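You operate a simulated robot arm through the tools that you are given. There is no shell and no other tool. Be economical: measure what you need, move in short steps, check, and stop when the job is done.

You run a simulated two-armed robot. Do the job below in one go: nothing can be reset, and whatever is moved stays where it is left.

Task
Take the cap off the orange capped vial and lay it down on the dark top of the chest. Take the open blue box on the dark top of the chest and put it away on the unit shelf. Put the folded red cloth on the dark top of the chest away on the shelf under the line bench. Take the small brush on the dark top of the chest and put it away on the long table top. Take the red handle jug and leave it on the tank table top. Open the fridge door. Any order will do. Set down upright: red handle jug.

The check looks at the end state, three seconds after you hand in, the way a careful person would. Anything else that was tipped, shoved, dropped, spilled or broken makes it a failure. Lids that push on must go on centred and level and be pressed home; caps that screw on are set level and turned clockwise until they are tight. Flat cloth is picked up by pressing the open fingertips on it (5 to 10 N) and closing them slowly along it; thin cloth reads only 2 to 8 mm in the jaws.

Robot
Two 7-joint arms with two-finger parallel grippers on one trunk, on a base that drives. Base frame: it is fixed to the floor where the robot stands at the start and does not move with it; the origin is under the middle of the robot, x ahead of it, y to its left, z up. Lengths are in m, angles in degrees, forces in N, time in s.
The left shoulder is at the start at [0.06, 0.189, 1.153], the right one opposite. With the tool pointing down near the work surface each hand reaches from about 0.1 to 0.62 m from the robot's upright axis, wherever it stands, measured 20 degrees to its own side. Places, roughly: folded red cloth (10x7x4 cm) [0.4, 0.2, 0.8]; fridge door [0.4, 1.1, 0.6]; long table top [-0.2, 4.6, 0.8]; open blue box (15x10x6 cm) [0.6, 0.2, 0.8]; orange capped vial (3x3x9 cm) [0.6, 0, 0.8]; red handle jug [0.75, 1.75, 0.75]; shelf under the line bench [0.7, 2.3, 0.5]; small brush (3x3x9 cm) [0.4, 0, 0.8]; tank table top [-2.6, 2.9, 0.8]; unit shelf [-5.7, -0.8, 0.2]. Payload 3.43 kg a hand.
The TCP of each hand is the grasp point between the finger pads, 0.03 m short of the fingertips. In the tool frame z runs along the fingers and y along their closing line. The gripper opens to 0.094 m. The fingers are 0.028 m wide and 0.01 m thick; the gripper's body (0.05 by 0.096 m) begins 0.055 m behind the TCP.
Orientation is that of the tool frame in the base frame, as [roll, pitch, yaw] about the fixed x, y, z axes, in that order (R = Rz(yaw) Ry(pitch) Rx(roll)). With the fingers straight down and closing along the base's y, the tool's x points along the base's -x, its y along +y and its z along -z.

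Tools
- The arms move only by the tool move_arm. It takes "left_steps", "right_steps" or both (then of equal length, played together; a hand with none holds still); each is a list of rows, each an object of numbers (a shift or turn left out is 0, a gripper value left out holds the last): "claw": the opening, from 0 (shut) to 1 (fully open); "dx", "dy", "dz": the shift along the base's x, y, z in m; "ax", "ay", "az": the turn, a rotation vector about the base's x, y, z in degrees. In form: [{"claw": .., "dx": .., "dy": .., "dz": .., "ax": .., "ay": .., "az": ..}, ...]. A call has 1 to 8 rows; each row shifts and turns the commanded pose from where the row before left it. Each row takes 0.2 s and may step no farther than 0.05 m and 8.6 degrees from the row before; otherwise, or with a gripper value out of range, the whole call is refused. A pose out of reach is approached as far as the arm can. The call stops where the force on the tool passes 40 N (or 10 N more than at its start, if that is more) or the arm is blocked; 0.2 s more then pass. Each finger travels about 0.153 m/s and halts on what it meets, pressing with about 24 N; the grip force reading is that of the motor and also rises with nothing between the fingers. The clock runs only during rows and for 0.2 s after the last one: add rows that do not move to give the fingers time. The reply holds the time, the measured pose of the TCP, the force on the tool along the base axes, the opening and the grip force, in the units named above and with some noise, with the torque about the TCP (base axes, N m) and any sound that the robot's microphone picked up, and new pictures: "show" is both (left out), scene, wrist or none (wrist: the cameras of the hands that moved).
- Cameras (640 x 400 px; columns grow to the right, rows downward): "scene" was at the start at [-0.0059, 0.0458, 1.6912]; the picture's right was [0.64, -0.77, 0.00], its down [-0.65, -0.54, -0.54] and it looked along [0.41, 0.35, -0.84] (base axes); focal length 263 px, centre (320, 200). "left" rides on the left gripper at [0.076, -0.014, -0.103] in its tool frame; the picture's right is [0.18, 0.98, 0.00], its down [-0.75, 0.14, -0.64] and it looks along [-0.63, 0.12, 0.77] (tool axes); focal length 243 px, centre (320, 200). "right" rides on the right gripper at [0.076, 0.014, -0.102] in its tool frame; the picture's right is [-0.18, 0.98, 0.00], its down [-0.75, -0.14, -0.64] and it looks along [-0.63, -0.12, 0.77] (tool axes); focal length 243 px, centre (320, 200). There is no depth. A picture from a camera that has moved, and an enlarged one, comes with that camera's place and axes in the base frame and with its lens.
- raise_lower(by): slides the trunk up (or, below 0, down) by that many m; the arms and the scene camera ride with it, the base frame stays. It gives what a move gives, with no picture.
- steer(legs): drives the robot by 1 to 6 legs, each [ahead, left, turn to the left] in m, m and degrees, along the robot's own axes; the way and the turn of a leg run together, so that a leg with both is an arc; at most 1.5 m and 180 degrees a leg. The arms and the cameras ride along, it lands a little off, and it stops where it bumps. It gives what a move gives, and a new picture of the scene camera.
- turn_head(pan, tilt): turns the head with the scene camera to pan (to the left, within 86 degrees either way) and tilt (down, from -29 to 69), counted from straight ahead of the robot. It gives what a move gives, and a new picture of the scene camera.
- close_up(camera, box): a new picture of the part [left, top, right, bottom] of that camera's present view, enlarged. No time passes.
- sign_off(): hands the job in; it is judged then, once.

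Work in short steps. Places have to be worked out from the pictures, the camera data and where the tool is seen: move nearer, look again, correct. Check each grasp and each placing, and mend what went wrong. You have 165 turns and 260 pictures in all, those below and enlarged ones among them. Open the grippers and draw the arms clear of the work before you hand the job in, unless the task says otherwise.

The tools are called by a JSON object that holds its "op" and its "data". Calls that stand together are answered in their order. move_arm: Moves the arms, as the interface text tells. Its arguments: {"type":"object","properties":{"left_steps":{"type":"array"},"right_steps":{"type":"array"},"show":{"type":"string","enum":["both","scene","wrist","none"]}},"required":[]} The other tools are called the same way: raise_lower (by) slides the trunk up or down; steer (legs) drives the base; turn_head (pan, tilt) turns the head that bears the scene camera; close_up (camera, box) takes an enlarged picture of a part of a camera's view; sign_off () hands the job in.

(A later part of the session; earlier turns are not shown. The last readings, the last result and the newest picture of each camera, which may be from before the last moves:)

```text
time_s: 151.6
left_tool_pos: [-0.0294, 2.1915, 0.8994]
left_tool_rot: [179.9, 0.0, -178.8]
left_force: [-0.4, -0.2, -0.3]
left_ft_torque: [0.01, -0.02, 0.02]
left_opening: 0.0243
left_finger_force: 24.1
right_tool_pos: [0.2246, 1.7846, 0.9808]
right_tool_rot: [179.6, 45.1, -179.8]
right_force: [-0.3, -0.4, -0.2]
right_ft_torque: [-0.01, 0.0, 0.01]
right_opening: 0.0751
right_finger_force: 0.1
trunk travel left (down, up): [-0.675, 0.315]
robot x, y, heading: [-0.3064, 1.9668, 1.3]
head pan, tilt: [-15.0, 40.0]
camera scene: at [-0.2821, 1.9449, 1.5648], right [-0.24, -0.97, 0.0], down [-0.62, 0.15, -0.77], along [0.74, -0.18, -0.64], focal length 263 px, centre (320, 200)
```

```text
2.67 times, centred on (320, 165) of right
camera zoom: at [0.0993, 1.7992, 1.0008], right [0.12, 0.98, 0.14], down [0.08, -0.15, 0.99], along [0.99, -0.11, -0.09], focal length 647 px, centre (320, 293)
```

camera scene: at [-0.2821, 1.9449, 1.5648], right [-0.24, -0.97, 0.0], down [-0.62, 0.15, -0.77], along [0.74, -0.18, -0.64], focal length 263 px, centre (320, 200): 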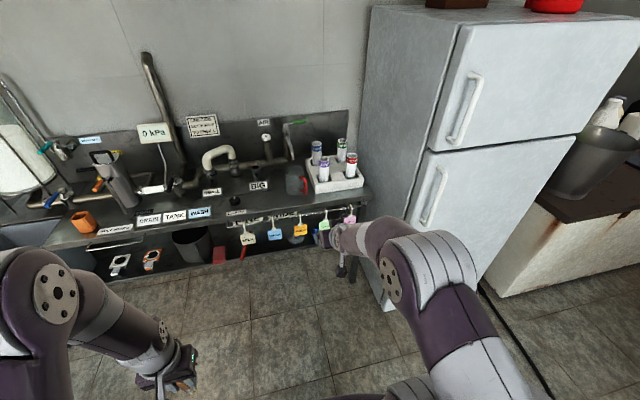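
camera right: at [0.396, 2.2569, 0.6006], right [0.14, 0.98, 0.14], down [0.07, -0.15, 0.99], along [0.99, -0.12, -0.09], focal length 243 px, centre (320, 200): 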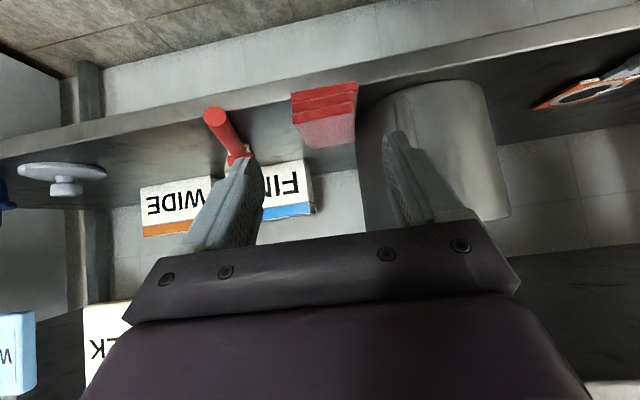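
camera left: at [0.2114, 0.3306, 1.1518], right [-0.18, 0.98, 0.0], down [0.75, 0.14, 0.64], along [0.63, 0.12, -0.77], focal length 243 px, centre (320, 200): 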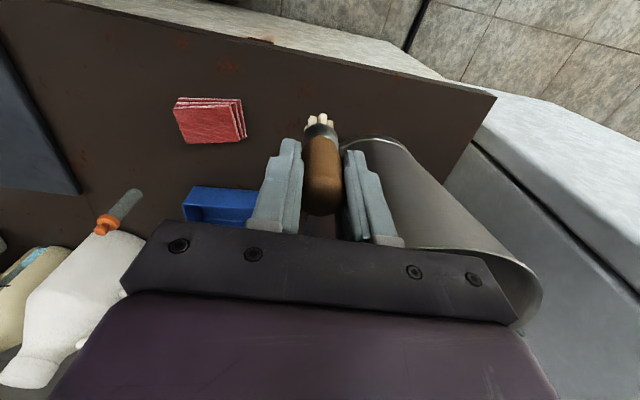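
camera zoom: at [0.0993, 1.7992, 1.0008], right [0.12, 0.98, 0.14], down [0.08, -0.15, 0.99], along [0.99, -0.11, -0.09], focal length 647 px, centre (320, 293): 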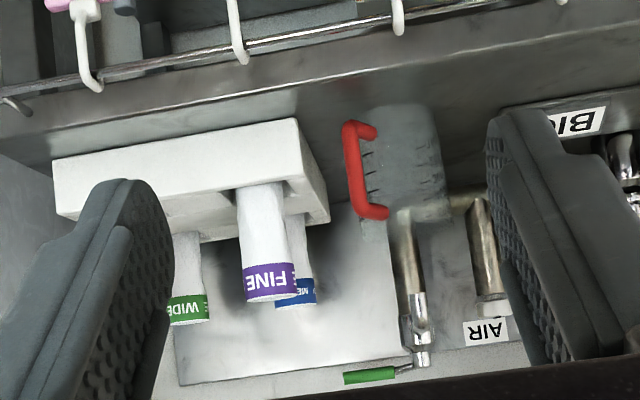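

The jug stands at about (0.785, 1.825), ~0.11 high, its handle toward front-right near (0.75, 1.785). I move nearer and point the hand down to see it from above.

{"op": "steer", "data": {"legs": [[0.25, 0, -1]]}}

{"op": "move_arm", "data": {"right_steps": [{"ay": 7.5, "dz": 0.03, "claw": 0.5}, {"ay": 7.5, "dz": 0.03}, {"ay": 7.5, "dz": 0.03}, {"ay": 7.5, "dx": 0.03}, {"ay": 7.5, "dx": 0.04}, {"ay": 7.5, "dx": 0.04}]}}

```text
time_s: 153.5
left_tool_pos: [0.2266, 2.1907, 0.8985]
left_tool_rot: [179.9, 0.0, -179.9]
left_force: [0.0, 0.3, -0.3]
left_ft_torque: [-0.03, 0.01, 0.02]
left_opening: 0.0246
left_finger_force: 24.7
right_tool_pos: [0.4732, 1.7777, 0.9821]
right_tool_rot: [179.6, 45.3, 179.2]
right_force: [0.6, -0.2, 0.2]
right_ft_torque: [0.0, -0.03, 0.01]
right_opening: 0.0753
right_finger_force: 0.0
trunk travel left (down, up): [-0.675, 0.315]
robot x, y, heading: [-0.0559, 1.9716, 0.4]
head pan, tilt: [-15.0, 40.0]
camera scene: at [-0.0308, 1.9479, 1.5648], right [-0.25, -0.97, 0.0], down [-0.62, 0.16, -0.77], along [0.74, -0.19, -0.64], focal length 263 px, centre (320, 200)
```

scene: 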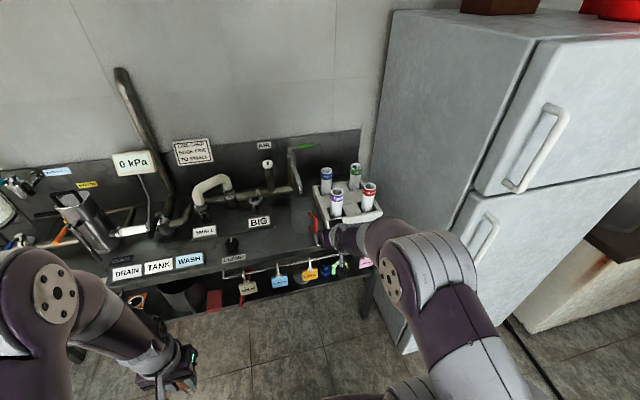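

```text
time_s: 154.9
left_tool_pos: [0.2225, 2.1899, 0.8996]
left_tool_rot: [-180.0, 0.1, -179.8]
left_force: [-0.6, 0.3, -0.1]
left_ft_torque: [-0.01, 0.0, 0.04]
left_opening: 0.0242
left_finger_force: 23.4
right_tool_pos: [0.4921, 1.779, 0.9942]
right_tool_rot: [-179.7, 1.7, 179.3]
right_force: [0.1, -0.3, 0.5]
right_ft_torque: [0.0, -0.05, 0.01]
right_opening: 0.0471
right_finger_force: 0.0
right hand out of reach, approached as far as the arm can: row 5, 6
trunk travel left (down, up): [-0.675, 0.315]
robot x, y, heading: [-0.055, 1.9685, 0.2]
head pan, tilt: [-15.0, 40.0]
camera scene: at [-0.0347, 1.9485, 1.5648], right [-0.25, -0.97, 0.0], down [-0.62, 0.16, -0.77], along [0.74, -0.19, -0.64], focal length 263 px, centre (320, 200)
camera right: at [0.4131, 1.7967, 1.0945], right [0.19, 0.98, 0.0], down [0.73, -0.15, 0.67], along [0.65, -0.13, -0.75], focal length 243 px, centre (320, 200)
```

scene: 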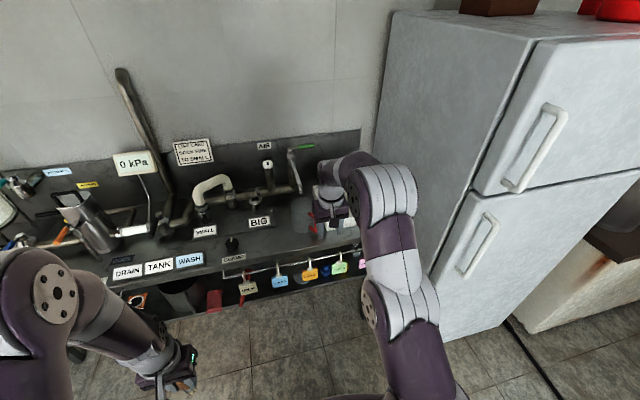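
right: 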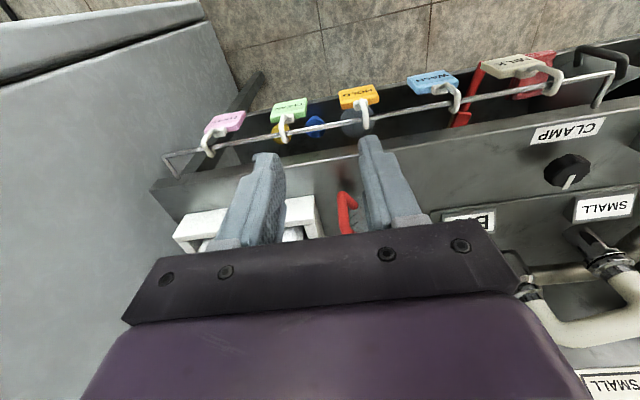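

I drive ahead 0.2 so the hand hangs over the jug and look again.

{"op": "steer", "data": {"legs": [[0.2, 0, 0]]}}

{"op": "close_up", "data": {"camera": "right", "box": [0, 0, 640, 400]}}

{"op": "close_up", "data": {"camera": "scene", "box": [240, 150, 440, 275]}}

```text
time_s: 156.4
left_tool_pos: [0.4155, 2.194, 0.8988]
left_tool_rot: [180.0, 0.0, -179.4]
left_force: [1.1, -0.1, -0.5]
left_ft_torque: [0.03, 0.03, 0.02]
left_opening: 0.0242
left_finger_force: 23.8
right_tool_pos: [0.6866, 1.7836, 0.9926]
right_tool_rot: [-179.8, 1.8, 179.8]
right_force: [-0.3, 0.1, 0.0]
right_ft_torque: [0.0, 0.02, -0.02]
right_opening: 0.047
right_finger_force: 0.0
trunk travel left (down, up): [-0.675, 0.315]
robot x, y, heading: [0.1347, 1.969, 0.5]
head pan, tilt: [-15.0, 40.0]
camera scene: at [0.1604, 1.9496, 1.5648], right [-0.25, -0.97, 0.0], down [-0.62, 0.16, -0.77], along [0.74, -0.19, -0.64], focal length 263 px, centre (320, 200)
```

scene: 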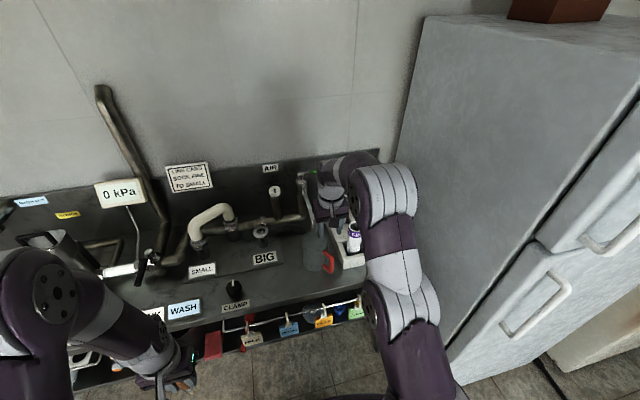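

```text
1.00 times, centred on (320, 200) of right
camera zoom: at [0.6082, 1.8004, 1.0934], right [0.19, 0.98, 0.0], down [0.73, -0.14, 0.67], along [0.65, -0.12, -0.75], focal length 243 px, centre (320, 200)
```

zoom: 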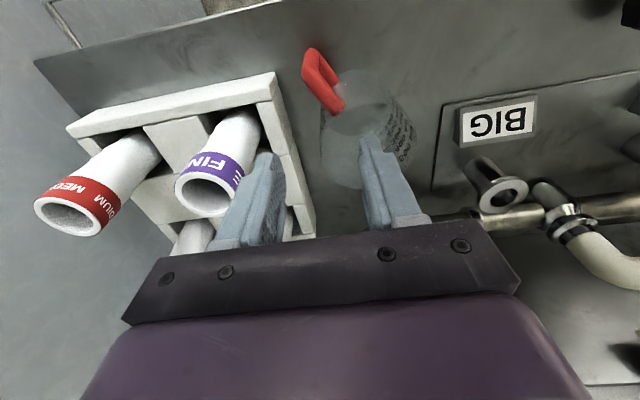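

```text
3.20 times, centred on (340, 212) of scene
camera zoom: at [0.1604, 1.9496, 1.5648], right [-0.25, -0.97, 0.0], down [-0.62, 0.16, -0.77], along [0.74, -0.19, -0.64], focal length 841 px, centre (256, 160)
```

zoom: 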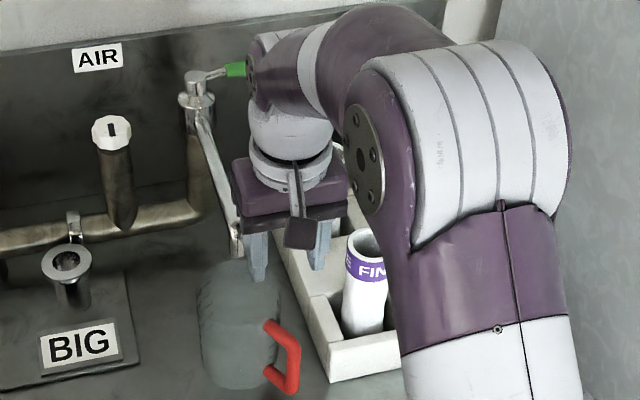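

I zoom on the jug in the wrist camera to fix the handle position.

{"op": "close_up", "data": {"camera": "right", "box": [260, 30, 460, 200]}}

```text
2.35 times, centred on (360, 115) of right
camera zoom: at [0.6082, 1.8004, 1.0934], right [0.19, 0.98, 0.0], down [0.73, -0.14, 0.67], along [0.65, -0.12, -0.75], focal length 571 px, centre (226, 400)
```

zoom: 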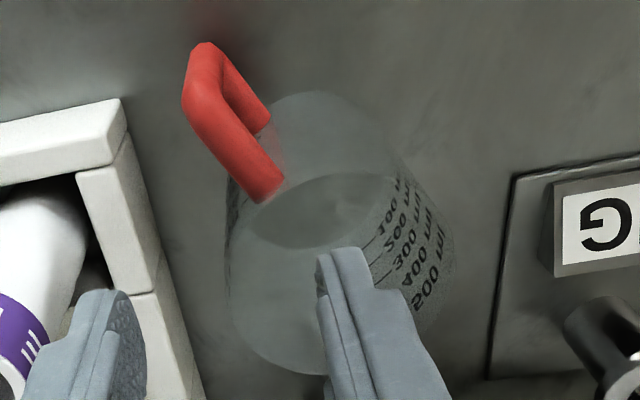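

It's an open transparent measuring jug; the handle's vertical bar is at about (0.663, 1.780), plane turned ~29°. I rotate the hand 29° and go halfway down above the handle.

{"op": "move_arm", "data": {"right_steps": [{"az": 7.25, "dx": -0.006}, {"az": 7.25, "dx": -0.006}, {"az": 7.25, "dy": 0.002}, {"az": 7.25, "dy": 0.001}, {"dz": -0.04, "claw": 0.45}, {"dz": -0.04}], "show": "wrist"}}

{"op": "close_up", "data": {"camera": "right", "box": [220, 40, 420, 240]}}

```text
time_s: 157.8
left_tool_pos: [0.4152, 2.1937, 0.8988]
left_tool_rot: [179.9, 0.1, -179.3]
left_force: [-0.7, -0.5, -0.2]
left_ft_torque: [0.0, 0.01, 0.05]
left_opening: 0.0245
left_finger_force: 24.0
right_tool_pos: [0.6738, 1.7853, 0.9109]
right_tool_rot: [-179.8, 1.8, -151.2]
right_force: [0.8, 0.5, -0.4]
right_ft_torque: [0.01, 0.0, -0.01]
right_opening: 0.0426
right_finger_force: 0.2
trunk travel left (down, up): [-0.675, 0.315]
robot x, y, heading: [0.1378, 1.9736, 0.6]
head pan, tilt: [-15.0, 40.0]
camera right: at [0.5979, 1.7632, 1.0112], right [-0.31, 0.95, 0.0], down [0.71, 0.23, 0.67], along [0.63, 0.21, -0.75], focal length 243 px, centre (320, 200)
```

right: 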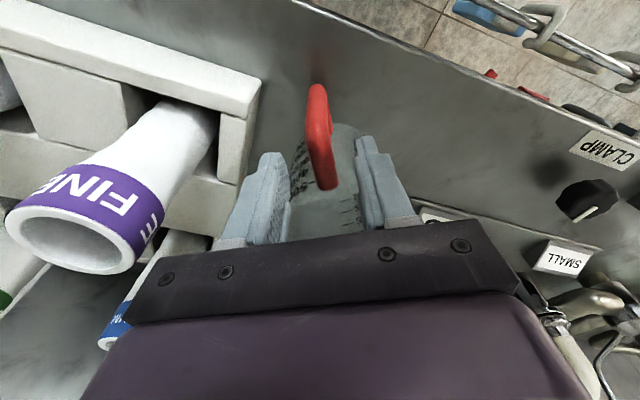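

```text
2.00 times, centred on (320, 140) of right
camera zoom: at [0.5979, 1.7632, 1.0112], right [-0.31, 0.95, 0.0], down [0.71, 0.23, 0.67], along [0.63, 0.21, -0.75], focal length 485 px, centre (320, 320)
```

zoom: 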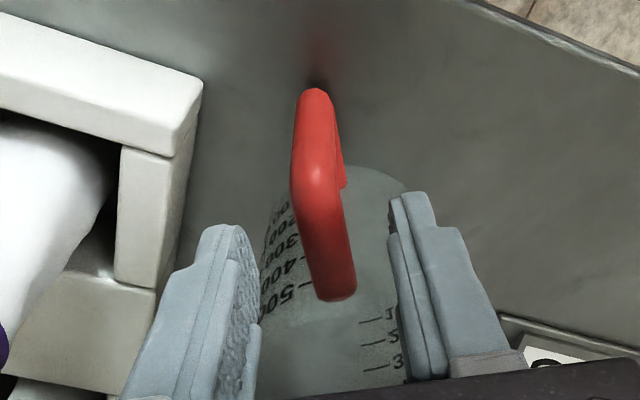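

Handle is aligned between the fingers. I go down to z≈0.82 and close on it.

{"op": "move_arm", "data": {"right_steps": [{"dz": -0.04, "dx": 0.003, "dy": 0.002}, {"dz": -0.03}, {"dz": -0.02}, {"claw": 0}, {}, {}], "show": "both"}}

```text
time_s: 158.6
left_tool_pos: [0.4149, 2.1933, 0.8994]
left_tool_rot: [179.9, 0.2, -179.5]
left_force: [-0.6, -0.1, -1.9]
left_ft_torque: [0.01, 0.05, 0.01]
left_opening: 0.0243
left_finger_force: 24.1
right_tool_pos: [0.6841, 1.7878, 0.8373]
right_tool_rot: [-179.2, 3.0, -151.2]
right_force: [-5.6, -1.3, 20.1]
right_ft_torque: [0.23, -0.66, 0.07]
right_opening: 0.0422
right_finger_force: 0.0
trunk travel left (down, up): [-0.675, 0.315]
robot x, y, heading: [0.1388, 1.971, 0.6]
head pan, tilt: [-15.0, 40.0]
stopped in row 3 (right hand): the force on the tool passed its limit (the readings are from after the stop); the commanded pose is now the measured one
camera scene: at [0.1575, 1.9499, 1.565], right [-0.25, -0.97, 0.0], down [-0.62, 0.16, -0.77], along [0.74, -0.19, -0.64], focal length 263 px, centre (320, 200)
camera right: at [0.6055, 1.7651, 0.9373], right [-0.31, 0.95, 0.0], down [0.69, 0.23, 0.68], along [0.65, 0.21, -0.73], focal length 243 px, centre (320, 200)
```

scene: 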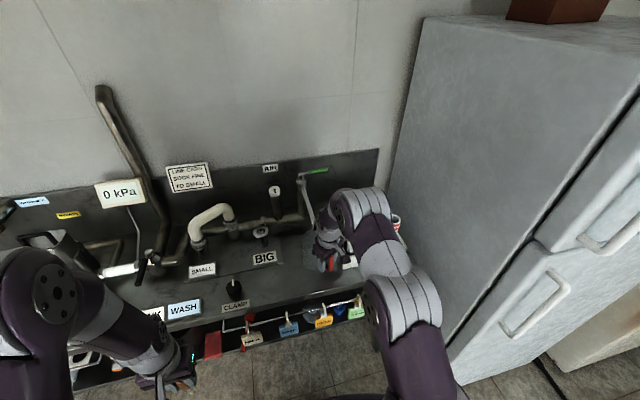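
right: 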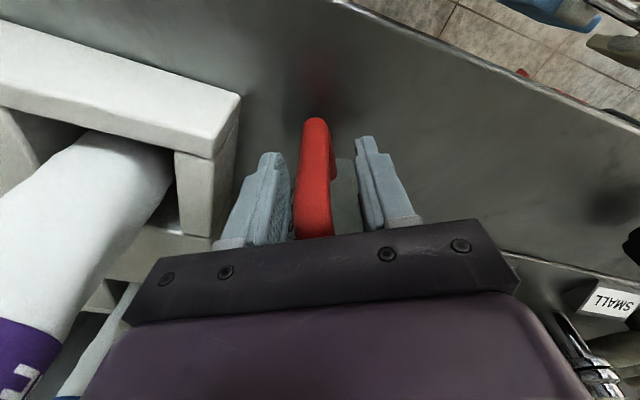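

The palm touched the jug's rim at z≈0.837, so the jug is taller than thought. I lift 5 mm, ease outward, and close on the handle here.

{"op": "move_arm", "data": {"right_steps": [{"dz": 0.006, "dx": -0.004, "dy": -0.002}, {"dx": -0.004, "dy": -0.002}, {"claw": 0}, {}, {}], "show": "wrist"}}

{"op": "close_up", "data": {"camera": "scene", "box": [270, 190, 410, 290]}}

```text
time_s: 159.8
left_tool_pos: [0.4144, 2.1932, 0.8992]
left_tool_rot: [179.8, -0.1, -179.5]
left_force: [0.3, 0.4, -0.1]
left_ft_torque: [-0.02, 0.02, -0.03]
left_opening: 0.0245
left_finger_force: 24.6
right_tool_pos: [0.6778, 1.7845, 0.8405]
right_tool_rot: [-179.5, 2.6, -151.3]
right_force: [1.0, -0.5, -0.3]
right_ft_torque: [-0.04, 0.04, 0.0]
right_opening: 0.0184
right_finger_force: 24.0
trunk travel left (down, up): [-0.675, 0.315]
robot x, y, heading: [0.1361, 1.9695, 0.5]
head pan, tilt: [-15.0, 40.0]
camera right: at [0.5991, 1.7613, 0.9402], right [-0.31, 0.95, 0.0], down [0.7, 0.23, 0.68], along [0.64, 0.21, -0.74], focal length 243 px, centre (320, 200)
```

right: 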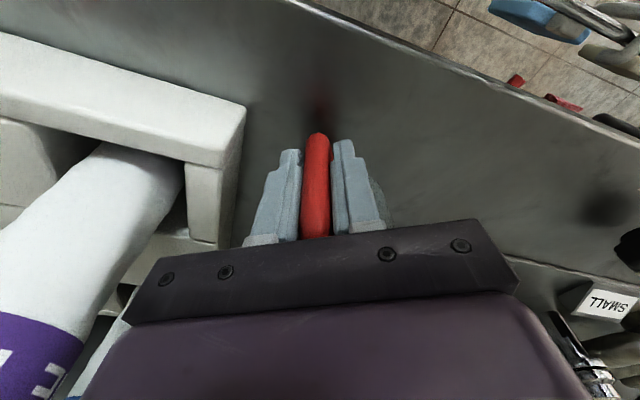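

```text
4.00 times, centred on (340, 240) of scene
camera zoom: at [0.1598, 1.9495, 1.5648], right [-0.25, -0.97, 0.0], down [-0.62, 0.16, -0.77], along [0.74, -0.19, -0.64], focal length 1051 px, centre (240, 40)
```

zoom: 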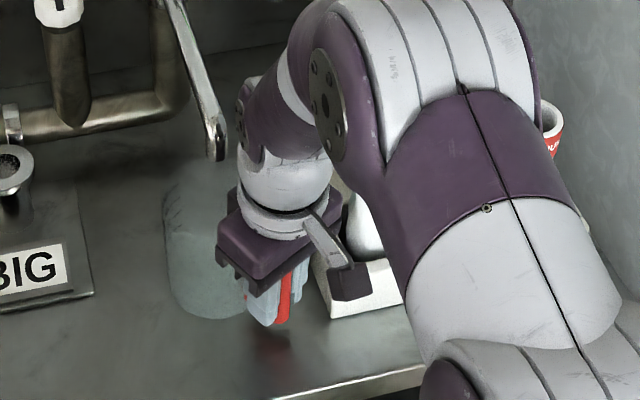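

Handle gripped (18.4 mm). I lift 2 cm, checking for tilt, then draw it back from the faucet.

{"op": "move_arm", "data": {"right_steps": [{"dz": 0.01}, {"dz": 0.01}, {}], "show": "wrist"}}

{"op": "close_up", "data": {"camera": "scene", "box": [270, 190, 410, 290]}}

```text
time_s: 160.6
left_tool_pos: [0.4144, 2.1928, 0.8997]
left_tool_rot: [179.9, 0.0, -179.6]
left_force: [-0.4, 0.2, -0.2]
left_ft_torque: [0.02, 0.0, -0.04]
left_opening: 0.0245
left_finger_force: 23.9
right_tool_pos: [0.6769, 1.7832, 0.8616]
right_tool_rot: [-179.4, 2.5, -151.3]
right_force: [0.1, -0.6, -1.1]
right_ft_torque: [-0.03, 0.03, 0.04]
right_opening: 0.0184
right_finger_force: 24.4
trunk travel left (down, up): [-0.675, 0.315]
robot x, y, heading: [0.1361, 1.9746, 0.5]
head pan, tilt: [-15.0, 40.0]
camera right: at [0.5995, 1.761, 0.9598], right [-0.31, 0.95, 0.0], down [0.7, 0.23, 0.68], along [0.64, 0.21, -0.74], focal length 243 px, centre (320, 200)
```

right: 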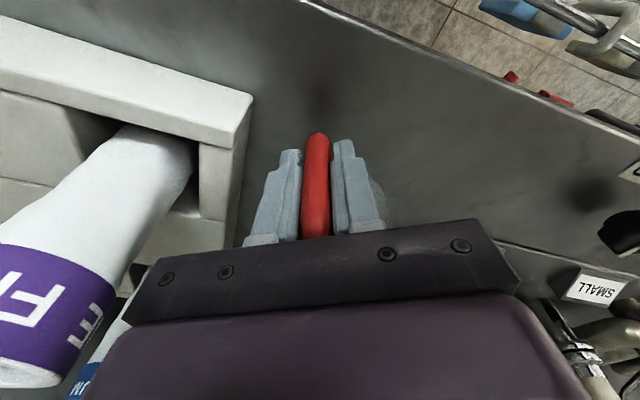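

```text
4.00 times, centred on (340, 240) of scene
camera zoom: at [0.16, 1.9494, 1.5648], right [-0.25, -0.97, 0.0], down [-0.62, 0.16, -0.77], along [0.74, -0.19, -0.64], focal length 1051 px, centre (240, 40)
```

zoom: 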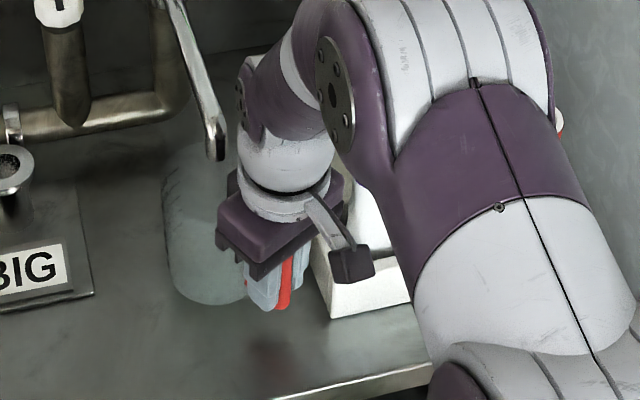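

Jug lifts level and is light. I back off from the bench and look left (north) for the way to the long table.

{"op": "steer", "data": {"legs": [[-0.55, 0, 0]]}}

{"op": "raise_lower", "data": {"by": 0.15}}

{"op": "turn_head", "data": {"pan": 75, "tilt": 25}}

```text
time_s: 163.7
left_tool_pos: [-0.1224, 2.1871, 0.8993]
left_tool_rot: [180.0, 0.0, -179.3]
left_force: [0.5, -1.0, -0.7]
left_ft_torque: [-0.04, 0.01, 0.01]
left_opening: 0.0243
left_finger_force: 24.5
right_tool_pos: [0.1425, 1.7799, 0.8612]
right_tool_rot: [-179.4, 2.6, -151.0]
right_force: [0.6, -0.6, -0.4]
right_ft_torque: [-0.01, 0.04, 0.0]
right_opening: 0.0183
right_finger_force: 23.7
trunk travel left (down, up): [-0.675, 0.315]
robot x, y, heading: [-0.4, 1.9634, 0.9]
head pan, tilt: [-15.0, 40.0]
camera scene: at [-0.3765, 1.943, 1.5648], right [-0.25, -0.97, 0.0], down [-0.62, 0.16, -0.77], along [0.74, -0.19, -0.64], focal length 263 px, centre (320, 200)
```

scene: 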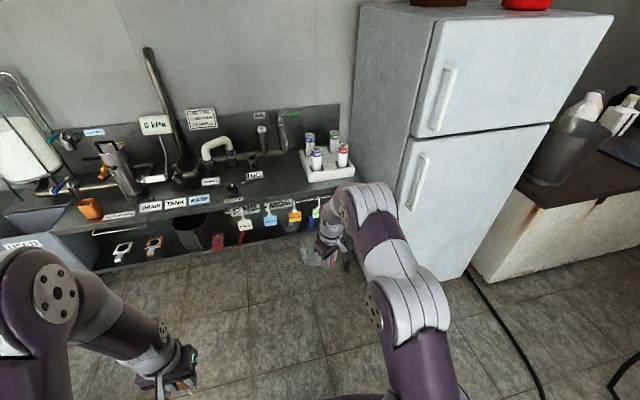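

```text
time_s: 165.5
left_tool_pos: [-0.1211, 2.1884, 1.0489]
left_tool_rot: [179.8, 0.0, -179.4]
left_force: [0.0, -0.8, -0.3]
left_ft_torque: [-0.01, 0.03, 0.0]
left_opening: 0.0243
left_finger_force: 23.9
right_tool_pos: [0.1415, 1.7804, 1.0106]
right_tool_rot: [-179.5, 2.6, -151.0]
right_force: [0.1, 0.1, -1.1]
right_ft_torque: [-0.07, 0.01, -0.03]
right_opening: 0.0184
right_finger_force: 24.1
trunk travel left (down, up): [-0.825, 0.165]
robot x, y, heading: [-0.3967, 1.9658, 0.8]
head pan, tilt: [-15.0, 40.0]
```

```text
time_s: 167.1
left_tool_pos: [-0.1221, 2.1873, 1.049]
left_tool_rot: [179.9, 0.0, -179.3]
left_force: [0.3, 0.7, -0.3]
left_ft_torque: [0.01, 0.01, -0.03]
left_opening: 0.0245
left_finger_force: 23.9
right_tool_pos: [0.1422, 1.78, 1.0108]
right_tool_rot: [-179.4, 2.6, -150.9]
right_force: [0.4, -0.6, -1.8]
right_ft_torque: [0.0, 0.03, -0.01]
right_opening: 0.0184
right_finger_force: 24.0
trunk travel left (down, up): [-0.825, 0.165]
robot x, y, heading: [-0.4025, 1.9635, 0.5]
head pan, tilt: [75.0, 25.0]
camera scene: at [-0.4358, 2.0532, 1.7381], right [0.97, -0.25, 0.0], down [-0.1, -0.41, -0.91], along [0.22, 0.88, -0.42], focal length 263 px, centre (320, 200)
```

scene: 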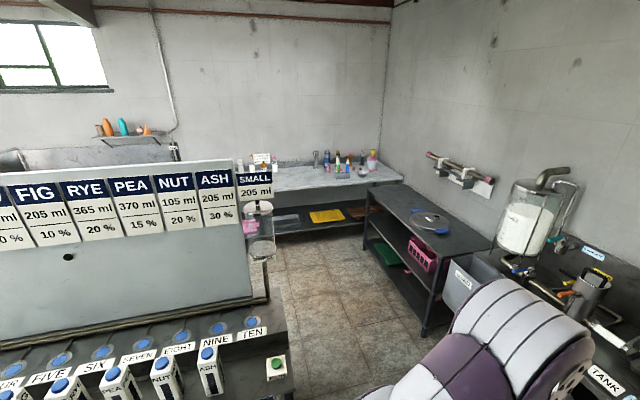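

The gap between the island's end (x≈−0.39) and the dark table (x≈0.65) leads to the long white table (front edge y≈4.2). I go through it at x≈0.13.

{"op": "steer", "data": {"legs": [[0.38, 0, 0], [0, 0, 89.5], [0, -0.15, 0]]}}

{"op": "turn_head", "data": {"pan": 0, "tilt": 35}}

```text
time_s: 174.3
left_tool_pos: [-0.0961, 2.251, 1.0483]
left_tool_rot: [-180.0, -0.1, -89.0]
left_force: [0.1, 0.3, -0.7]
left_ft_torque: [0.0, -0.02, -0.04]
left_opening: 0.0246
left_finger_force: 23.9
right_tool_pos: [0.3115, 2.5162, 1.01]
right_tool_rot: [-179.2, 2.6, -60.8]
right_force: [-0.3, -0.4, -1.0]
right_ft_torque: [-0.03, -0.02, -0.02]
right_opening: 0.0184
right_finger_force: 24.2
trunk travel left (down, up): [-0.825, 0.165]
robot x, y, heading: [0.1281, 1.9704, 90.9]
head pan, tilt: [75.0, 25.0]
camera scene: at [0.0411, 1.9364, 1.738], right [0.24, 0.97, 0.0], down [0.41, -0.1, -0.91], along [-0.88, 0.22, -0.42], focal length 263 px, centre (320, 200)
```

scene: 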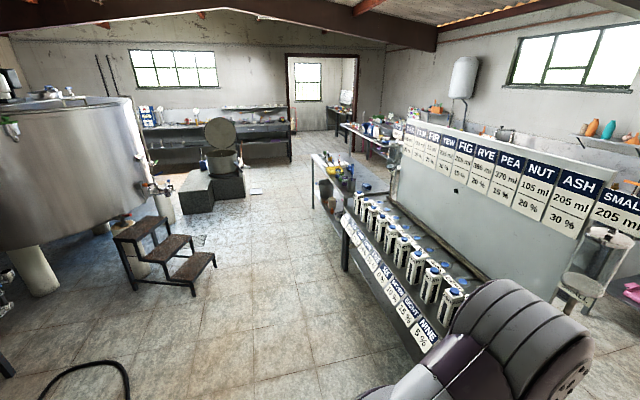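

```text
time_s: 175.8
left_tool_pos: [-0.0943, 2.2499, 1.0486]
left_tool_rot: [179.9, 0.0, -89.0]
left_force: [0.7, -0.1, -0.4]
left_ft_torque: [0.04, -0.01, 0.03]
left_opening: 0.0243
left_finger_force: 23.5
right_tool_pos: [0.3119, 2.5145, 1.0101]
right_tool_rot: [-179.3, 2.6, -60.8]
right_force: [0.0, -0.8, -0.8]
right_ft_torque: [-0.05, -0.06, 0.0]
right_opening: 0.0184
right_finger_force: 24.2
trunk travel left (down, up): [-0.825, 0.165]
robot x, y, heading: [0.1299, 1.9712, 91.1]
head pan, tilt: [0.0, 35.0]
camera scene: at [0.1309, 2.0023, 1.7224], right [1.0, 0.02, 0.0], down [0.01, -0.57, -0.82], along [-0.02, 0.82, -0.57], focal length 263 px, centre (320, 200)
```

scene: 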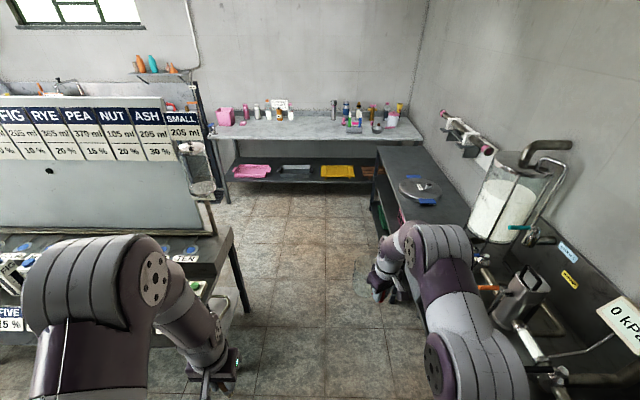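

Path is clear. I drive to the long table, keeping a little to the right of the island's end.

{"op": "steer", "data": {"legs": [[0.7, -0.05, -1], [0.93, 0, 0]]}}

{"op": "turn_head", "data": {"pan": 10, "tilt": 45}}

```text
time_s: 184.3
left_tool_pos: [-0.0264, 3.9222, 1.0482]
left_tool_rot: [179.9, 0.1, -90.3]
left_force: [-0.6, -0.3, -0.1]
left_ft_torque: [0.0, -0.01, 0.0]
left_opening: 0.0243
left_finger_force: 23.8
right_tool_pos: [0.3864, 4.1776, 1.0114]
right_tool_rot: [-179.3, 2.7, -62.1]
right_force: [-0.2, -0.7, -0.9]
right_ft_torque: [-0.01, -0.03, 0.01]
right_opening: 0.018
right_finger_force: 24.0
trunk travel left (down, up): [-0.825, 0.165]
robot x, y, heading: [0.1935, 3.6359, 89.9]
head pan, tilt: [0.0, 35.0]
camera scene: at [0.1939, 3.6684, 1.7224], right [1.0, 0.0, 0.0], down [0.0, -0.57, -0.82], along [0.0, 0.82, -0.57], focal length 263 px, centre (320, 200)
```

scene: 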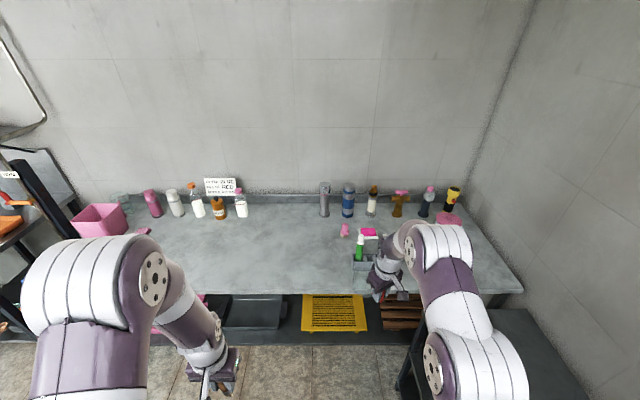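

```text
time_s: 185.0
left_tool_pos: [-0.0248, 3.921, 1.0488]
left_tool_rot: [179.9, 0.0, -90.3]
left_force: [0.2, 0.5, -0.5]
left_ft_torque: [-0.04, 0.0, -0.02]
left_opening: 0.0242
left_finger_force: 24.0
right_tool_pos: [0.3853, 4.1789, 1.0107]
right_tool_rot: [-179.4, 2.6, -62.1]
right_force: [0.5, 0.5, -1.0]
right_ft_torque: [-0.05, -0.01, 0.0]
right_opening: 0.0183
right_finger_force: 24.0
trunk travel left (down, up): [-0.825, 0.165]
robot x, y, heading: [0.1946, 3.6368, 89.9]
head pan, tilt: [10.0, 45.0]
camera scene: at [0.1798, 3.6612, 1.7076], right [0.99, 0.17, 0.0], down [0.12, -0.7, -0.71], along [-0.12, 0.7, -0.71], focal length 263 px, centre (320, 200)
```

scene: 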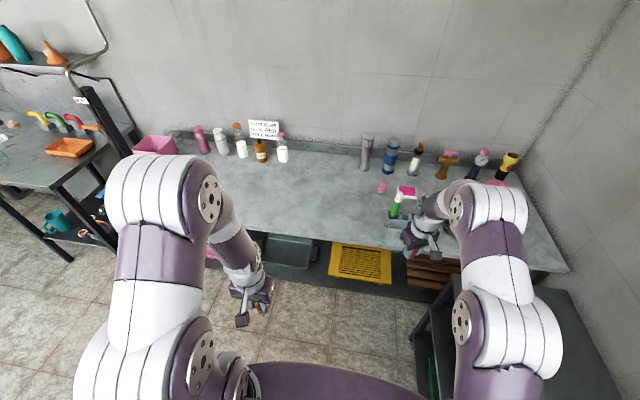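

Table front edge is at y≈4.33. I pull the right hand (jug) back, extend the left hand with the brush, then inch forward.

{"op": "move_arm", "data": {"left_steps": [{"dy": 0.04}, {"dy": 0.04}, {"dy": 0.04}, {"dy": 0.04}, {"dy": 0.03}], "right_steps": [{"dy": -0.04, "dz": 0.01}, {"dy": -0.04, "dz": 0.01}, {"dy": -0.04, "dz": 0.01}, {"dy": -0.03}, {}], "show": "none"}}

{"op": "steer", "data": {"legs": [[0.32, 0, 0]]}}

{"op": "close_up", "data": {"camera": "left", "box": [0, 0, 640, 400]}}

```text
time_s: 186.2
left_tool_pos: [-0.0284, 4.1145, 1.0509]
left_tool_rot: [179.8, -0.1, -90.3]
left_force: [0.1, 0.1, -0.3]
left_ft_torque: [-0.03, 0.02, -0.02]
left_opening: 0.0243
left_finger_force: 24.1
right_tool_pos: [0.386, 4.0284, 1.0366]
right_tool_rot: [-179.4, 2.5, -62.1]
right_force: [-0.1, 0.0, 0.2]
right_ft_torque: [-0.09, -0.02, 0.02]
right_opening: 0.0185
right_finger_force: 23.5
trunk travel left (down, up): [-0.825, 0.165]
robot x, y, heading: [0.1911, 3.6377, 90.1]
head pan, tilt: [10.0, 45.0]
```

```text
time_s: 188.3
left_tool_pos: [-0.0296, 4.4291, 1.0523]
left_tool_rot: [179.8, 0.0, -89.9]
left_force: [-0.3, 0.2, -0.4]
left_ft_torque: [0.02, 0.0, -0.02]
left_opening: 0.0243
left_finger_force: 23.6
right_tool_pos: [0.3865, 4.3476, 1.0374]
right_tool_rot: [-179.5, 2.7, -61.8]
right_force: [-0.8, -1.3, -0.8]
right_ft_torque: [-0.03, 0.04, -0.01]
right_opening: 0.0182
right_finger_force: 24.3
trunk travel left (down, up): [-0.825, 0.165]
robot x, y, heading: [0.1887, 3.9574, 90.1]
head pan, tilt: [10.0, 45.0]
camera scene: at [0.1802, 3.9791, 1.7076], right [0.98, 0.17, 0.0], down [0.12, -0.7, -0.71], along [-0.12, 0.7, -0.71], focal length 263 px, centre (320, 200)
```

scene: 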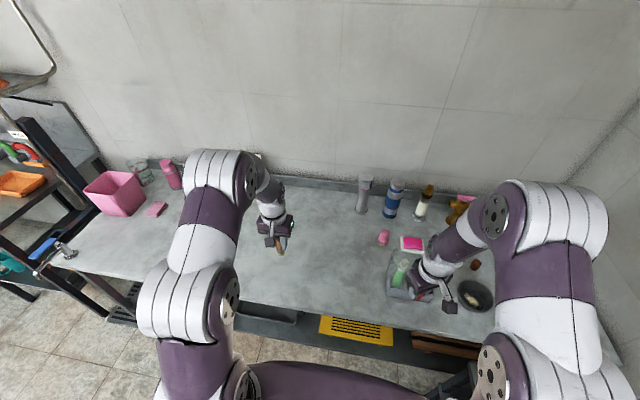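

```text
1.00 times, centred on (320, 200) of left
camera zoom: at [-0.0137, 4.3528, 1.1551], right [-0.98, -0.18, 0.0], down [-0.14, 0.75, 0.64], along [-0.12, 0.63, -0.77], focal length 243 px, centre (320, 200)
```

zoom: 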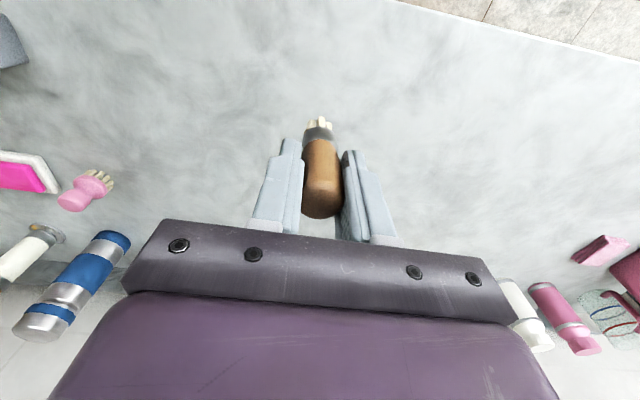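

Free table beneath the brush. I lower it, last part in small steps until contact.

{"op": "move_arm", "data": {"left_steps": [{"dz": -0.04, "dy": 0.02}, {"dz": -0.045}, {"dz": -0.045}, {"dz": -0.03}, {"dz": -0.015}, {"dz": -0.01}, {"dz": -0.008}, {"dz": -0.008}], "show": "none"}}

{"op": "move_arm", "data": {"left_steps": [{"dz": -0.006}, {"dz": -0.006}, {"dz": -0.006}, {"dz": -0.006}, {"dz": -0.006}], "show": "wrist"}}

```text
time_s: 190.1
left_tool_pos: [-0.0282, 4.4489, 0.8521]
left_tool_rot: [179.8, 0.1, -90.1]
left_force: [2.0, 0.9, 21.1]
left_ft_torque: [0.13, -0.15, -0.01]
left_opening: 0.0246
left_finger_force: 24.3
right_tool_pos: [0.3873, 4.3464, 1.0382]
right_tool_rot: [-179.4, 2.8, -61.9]
right_force: [-0.4, 1.1, -2.0]
right_ft_torque: [-0.04, -0.02, -0.05]
right_opening: 0.0183
right_finger_force: 24.2
trunk travel left (down, up): [-0.825, 0.165]
robot x, y, heading: [0.191, 3.954, 90.1]
head pan, tilt: [10.0, 45.0]
```

```text
time_s: 191.2
left_tool_pos: [-0.0278, 4.4482, 0.8306]
left_tool_rot: [179.8, 0.2, -90.0]
left_force: [3.2, -9.0, 23.4]
left_ft_torque: [-0.15, -0.07, -0.02]
left_opening: 0.0243
left_finger_force: 23.8
right_tool_pos: [0.3861, 4.346, 1.0384]
right_tool_rot: [-179.4, 2.9, -61.8]
right_force: [-0.1, -0.9, -0.7]
right_ft_torque: [-0.04, -0.03, 0.02]
right_opening: 0.0183
right_finger_force: 24.6
trunk travel left (down, up): [-0.825, 0.165]
robot x, y, heading: [0.1904, 3.9595, 90.0]
head pan, tilt: [10.0, 45.0]
stopped in row 5 (left hand): the force on the tool passed its limit (the readings are from after the stop); the commanded pose is now the measured one
camera left: at [-0.0123, 4.3718, 0.9342], right [-0.98, -0.18, 0.0], down [-0.14, 0.75, 0.65], along [-0.12, 0.63, -0.76], focal length 243 px, centre (320, 200)
```

left: 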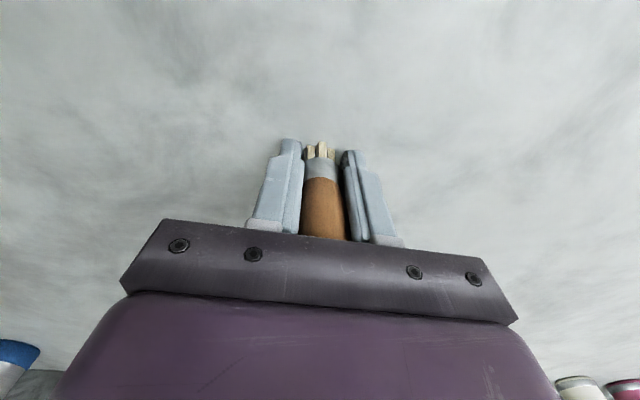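

I pressed a bit too far (brush slid up in the jaws), but it's standing on the table. I ease up slightly, open and lift off.

{"op": "move_arm", "data": {"left_steps": [{"dz": 0.002}, {"claw": 0.5}, {}, {"dz": 0.03}, {"dz": 0.05}, {"dz": 0.05}, {"dz": 0.05}]}}

```text
time_s: 192.8
left_tool_pos: [-0.0288, 4.4472, 1.0136]
left_tool_rot: [179.9, 0.1, -89.9]
left_force: [-0.1, -0.7, 0.5]
left_ft_torque: [0.01, 0.02, 0.0]
left_opening: 0.0469
left_finger_force: 0.1
right_tool_pos: [0.3859, 4.3469, 1.0383]
right_tool_rot: [-179.5, 2.6, -61.8]
right_force: [-0.6, 0.8, -2.1]
right_ft_torque: [-0.01, -0.03, -0.01]
right_opening: 0.0186
right_finger_force: 24.1
trunk travel left (down, up): [-0.825, 0.165]
robot x, y, heading: [0.1948, 3.96, 90.2]
head pan, tilt: [10.0, 45.0]
camera scene: at [0.1806, 3.9785, 1.7075], right [0.98, 0.17, 0.0], down [0.12, -0.7, -0.71], along [-0.12, 0.7, -0.71], focal length 263 px, centre (320, 200)
camera left: at [-0.0135, 4.3695, 1.1162], right [-0.98, -0.18, 0.0], down [-0.14, 0.75, 0.64], along [-0.12, 0.63, -0.77], focal length 243 px, centre (320, 200)
```

scene: 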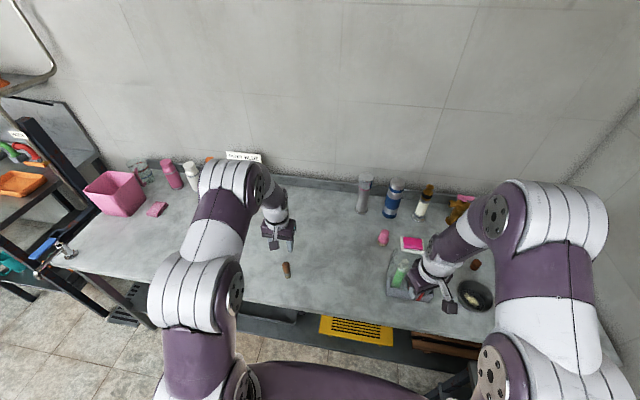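
left: 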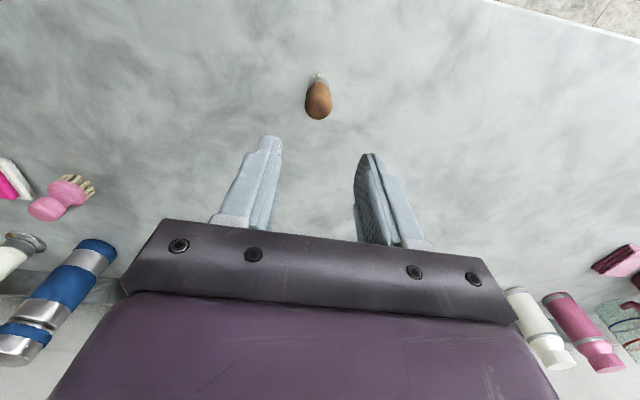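

Brush stands on the long table. I back out the way I came and strafe west along y≈1.86 to the tank table.

{"op": "steer", "data": {"legs": [[-1.05, 0, 0], [-1.05, 0, 0], [0, 1.3, 0], [0, 1.25, 0]]}}

{"op": "turn_head", "data": {"pan": 5, "tilt": 35}}

```text
time_s: 215.4
left_tool_pos: [-2.6549, 2.3752, 1.0112]
left_tool_rot: [180.0, 0.1, -89.5]
left_force: [0.1, 0.0, 0.0]
left_ft_torque: [0.02, -0.01, -0.01]
left_opening: 0.0469
left_finger_force: 0.1
right_tool_pos: [-2.2398, 2.2797, 1.0368]
right_tool_rot: [-179.4, 2.7, -61.4]
right_force: [0.4, -0.1, -1.2]
right_ft_torque: [-0.03, 0.0, 0.02]
right_opening: 0.0181
right_finger_force: 23.9
trunk travel left (down, up): [-0.825, 0.165]
robot x, y, heading: [-2.4269, 1.8886, 90.4]
head pan, tilt: [10.0, 45.0]
camera scene: at [-2.441, 1.9096, 1.7075], right [0.98, 0.18, 0.0], down [0.13, -0.7, -0.71], along [-0.13, 0.7, -0.71], focal length 263 px, centre (320, 200)
```

scene: 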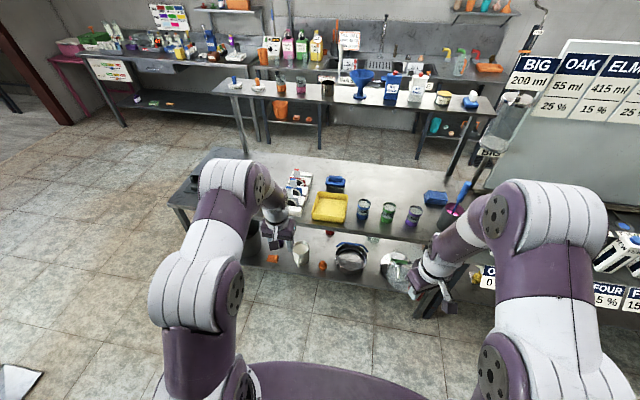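

```text
time_s: 216.1
left_tool_pos: [-2.6539, 2.3758, 1.0105]
left_tool_rot: [179.9, 0.0, -89.5]
left_force: [0.9, -0.8, -0.5]
left_ft_torque: [-0.05, -0.02, 0.01]
left_opening: 0.047
left_finger_force: 0.0
right_tool_pos: [-2.2395, 2.2795, 1.0377]
right_tool_rot: [-179.4, 2.6, -61.2]
right_force: [0.3, 0.5, -1.2]
right_ft_torque: [-0.04, -0.04, -0.02]
right_opening: 0.0182
right_finger_force: 23.9
trunk travel left (down, up): [-0.825, 0.165]
robot x, y, heading: [-2.4255, 1.8876, 90.5]
head pan, tilt: [5.0, 35.0]
camera scene: at [-2.4351, 1.9173, 1.7223], right [1.0, 0.1, 0.0], down [0.06, -0.57, -0.82], along [-0.08, 0.81, -0.57], focal length 263 px, centre (320, 200)
```

scene: 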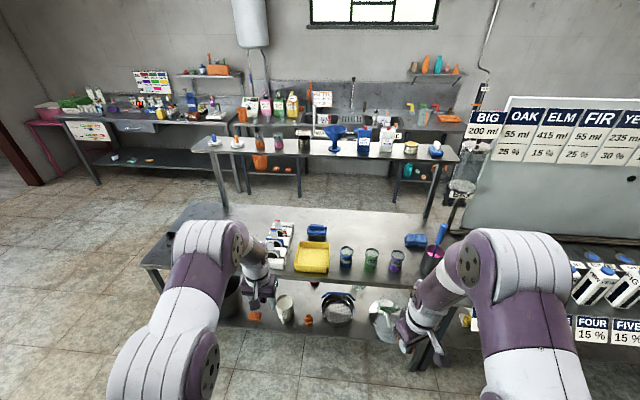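

The tank table has free space behind the banded cups, around (−2.30, 3.0). I raise the trunk, tuck the left hand, and drive closer.

{"op": "raise_lower", "data": {"by": 0.13}}

{"op": "move_arm", "data": {"left_steps": [{"dy": -0.05}, {"dy": -0.05}, {"dy": -0.05}, {"dy": -0.04}], "show": "none"}}

{"op": "steer", "data": {"legs": [[0.45, 0, 0]]}}

{"op": "close_up", "data": {"camera": "right", "box": [0, 0, 640, 400]}}

```text
time_s: 217.7
left_tool_pos: [-2.6536, 2.3765, 1.1424]
left_tool_rot: [179.8, 0.0, -89.5]
left_force: [-0.1, -0.5, -0.7]
left_ft_torque: [0.01, -0.01, 0.0]
left_opening: 0.047
left_finger_force: 0.1
right_tool_pos: [-2.2395, 2.2788, 1.1668]
right_tool_rot: [-179.4, 2.6, -61.4]
right_force: [-0.4, -0.4, -0.8]
right_ft_torque: [-0.04, -0.03, 0.01]
right_opening: 0.0183
right_finger_force: 23.8
trunk travel left (down, up): [-0.955, 0.035]
robot x, y, heading: [-2.4238, 1.8896, 90.5]
head pan, tilt: [5.0, 35.0]
```

```text
time_s: 218.7
left_tool_pos: [-2.6543, 2.1831, 1.143]
left_tool_rot: [180.0, 0.1, -89.5]
left_force: [0.2, 0.1, -0.1]
left_ft_torque: [-0.02, -0.02, 0.0]
left_opening: 0.0469
left_finger_force: 0.1
right_tool_pos: [-2.2395, 2.2788, 1.1686]
right_tool_rot: [-179.3, 2.7, -61.3]
right_force: [0.2, -0.1, 0.1]
right_ft_torque: [-0.07, -0.01, -0.01]
right_opening: 0.0185
right_finger_force: 24.3
trunk travel left (down, up): [-0.955, 0.035]
robot x, y, heading: [-2.4278, 1.8857, 90.7]
head pan, tilt: [5.0, 35.0]
```

```text
time_s: 221.4
left_tool_pos: [-2.6573, 2.6308, 1.1433]
left_tool_rot: [179.9, 0.2, -89.7]
left_force: [0.9, 0.4, -0.3]
left_ft_torque: [0.0, 0.0, 0.0]
left_opening: 0.0467
left_finger_force: 0.1
right_tool_pos: [-2.2408, 2.7241, 1.168]
right_tool_rot: [-179.4, 2.7, -61.6]
right_force: [-0.2, 0.1, -0.7]
right_ft_torque: [-0.04, 0.0, 0.02]
right_opening: 0.0184
right_finger_force: 24.2
trunk travel left (down, up): [-0.955, 0.035]
robot x, y, heading: [-2.4298, 2.3349, 90.3]
head pan, tilt: [5.0, 35.0]
camera scene: at [-2.4382, 2.3617, 1.8524], right [1.0, 0.09, 0.0], down [0.05, -0.57, -0.82], along [-0.08, 0.82, -0.57], focal length 263 px, centre (320, 200)
```

scene: 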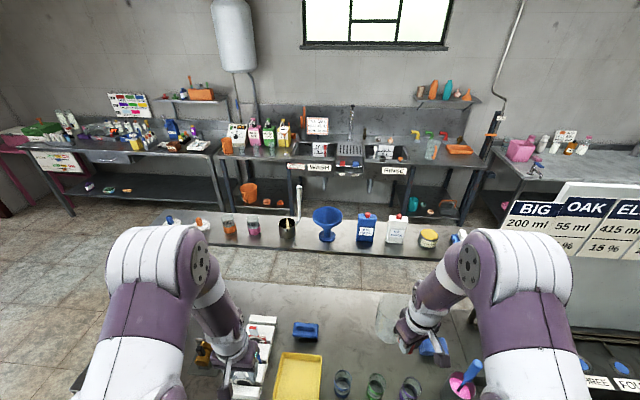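

```text
1.00 times, centred on (320, 200) of right
camera zoom: at [-2.216, 2.6479, 1.2673], right [-0.95, -0.31, 0.0], down [-0.23, 0.7, 0.68], along [-0.21, 0.65, -0.73], focal length 243 px, centre (320, 200)
```

zoom: 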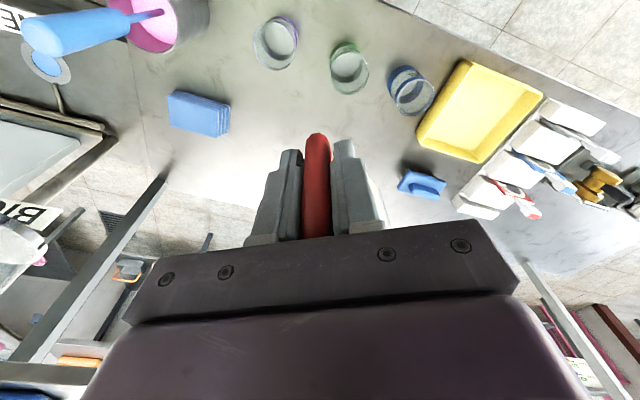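

Free area on the table around (−2.30, 2.97). I extend the right hand over it and lower partway.

{"op": "move_arm", "data": {"right_steps": [{"dy": 0.045, "dx": -0.005}, {"dy": 0.045, "dx": -0.005}, {"dy": 0.045, "dx": -0.005}, {"dy": 0.045, "dx": -0.005}, {"dz": -0.05}, {"dz": -0.05}, {"dz": -0.05}, {"dz": -0.05}]}}

```text
time_s: 223.2
left_tool_pos: [-2.657, 2.6351, 1.1418]
left_tool_rot: [180.0, 0.1, -89.8]
left_force: [-0.5, 0.5, 0.4]
left_ft_torque: [-0.04, -0.01, -0.05]
left_opening: 0.0471
left_finger_force: 0.0
right_tool_pos: [-2.262, 2.9064, 0.9664]
right_tool_rot: [-179.4, 2.6, -61.5]
right_force: [-0.9, -0.6, -0.8]
right_ft_torque: [-0.09, -0.02, 0.01]
right_opening: 0.0186
right_finger_force: 23.8
trunk travel left (down, up): [-0.955, 0.035]
robot x, y, heading: [-2.4325, 2.3345, 90.2]
head pan, tilt: [5.0, 35.0]
camera scene: at [-2.4385, 2.3679, 1.8524], right [1.0, 0.09, 0.0], down [0.05, -0.57, -0.82], along [-0.08, 0.81, -0.58], focal length 263 px, centre (320, 200)
camera right: at [-2.2367, 2.8287, 1.0651], right [-0.95, -0.31, 0.0], down [-0.23, 0.7, 0.68], along [-0.21, 0.65, -0.74], focal length 243 px, centre (320, 200)
```

scene: 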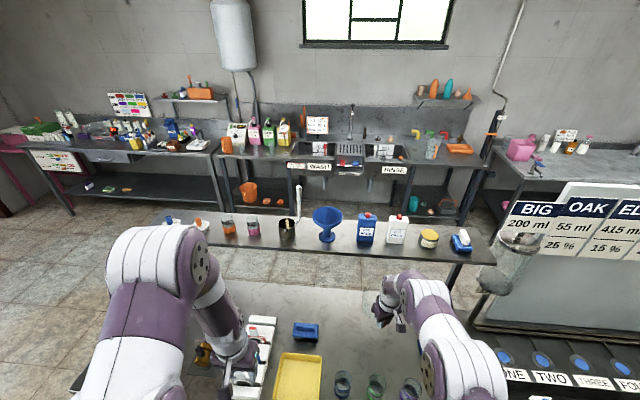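
right: 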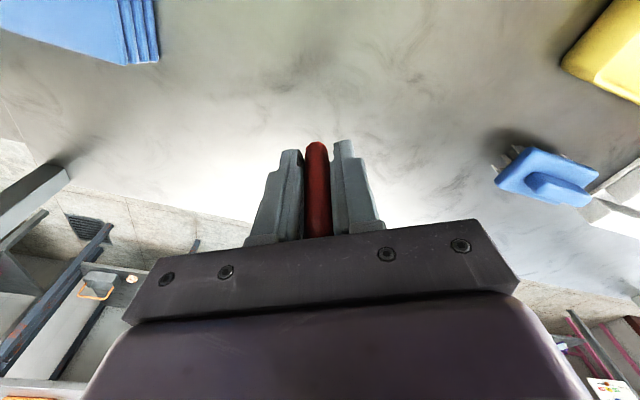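

Clear spot under the jug. I lower in 1 cm then smaller steps until contact.

{"op": "move_arm", "data": {"right_steps": [{"dz": -0.03}, {"dz": -0.02}, {"dz": -0.01}, {"dz": -0.008}, {"dz": -0.006}, {"dz": -0.006}, {"dz": -0.005}, {"dz": -0.005}], "show": "none"}}

```text
time_s: 225.0
left_tool_pos: [-2.657, 2.6316, 1.1433]
left_tool_rot: [179.9, 0.1, -89.7]
left_force: [0.2, -0.2, 0.1]
left_ft_torque: [-0.01, 0.0, -0.02]
left_opening: 0.0472
left_finger_force: 0.1
right_tool_pos: [-2.262, 2.905, 0.8791]
right_tool_rot: [-179.4, 2.6, -61.5]
right_force: [-0.6, 0.6, -0.3]
right_ft_torque: [-0.04, -0.02, -0.01]
right_opening: 0.0183
right_finger_force: 23.7
trunk travel left (down, up): [-0.955, 0.035]
robot x, y, heading: [-2.4354, 2.3335, 90.4]
head pan, tilt: [5.0, 35.0]
```

No contact yet (z 0.879); continue in 4 mm steps.

{"op": "move_arm", "data": {"right_steps": [{"dz": -0.004}, {"dz": -0.004}, {"dz": -0.004}, {"dz": -0.004}], "show": "none"}}

```text
time_s: 226.0
left_tool_pos: [-2.6571, 2.6319, 1.1425]
left_tool_rot: [179.9, 0.0, -89.7]
left_force: [0.0, 0.4, -0.5]
left_ft_torque: [0.05, 0.0, -0.02]
left_opening: 0.0467
left_finger_force: 0.0
right_tool_pos: [-2.2628, 2.9056, 0.8603]
right_tool_rot: [-179.5, 2.6, -61.5]
right_force: [-0.1, 0.0, -1.3]
right_ft_torque: [-0.06, -0.04, -0.03]
right_opening: 0.0185
right_finger_force: 23.7
trunk travel left (down, up): [-0.955, 0.035]
robot x, y, heading: [-2.4305, 2.3375, 90.6]
head pan, tilt: [5.0, 35.0]
```

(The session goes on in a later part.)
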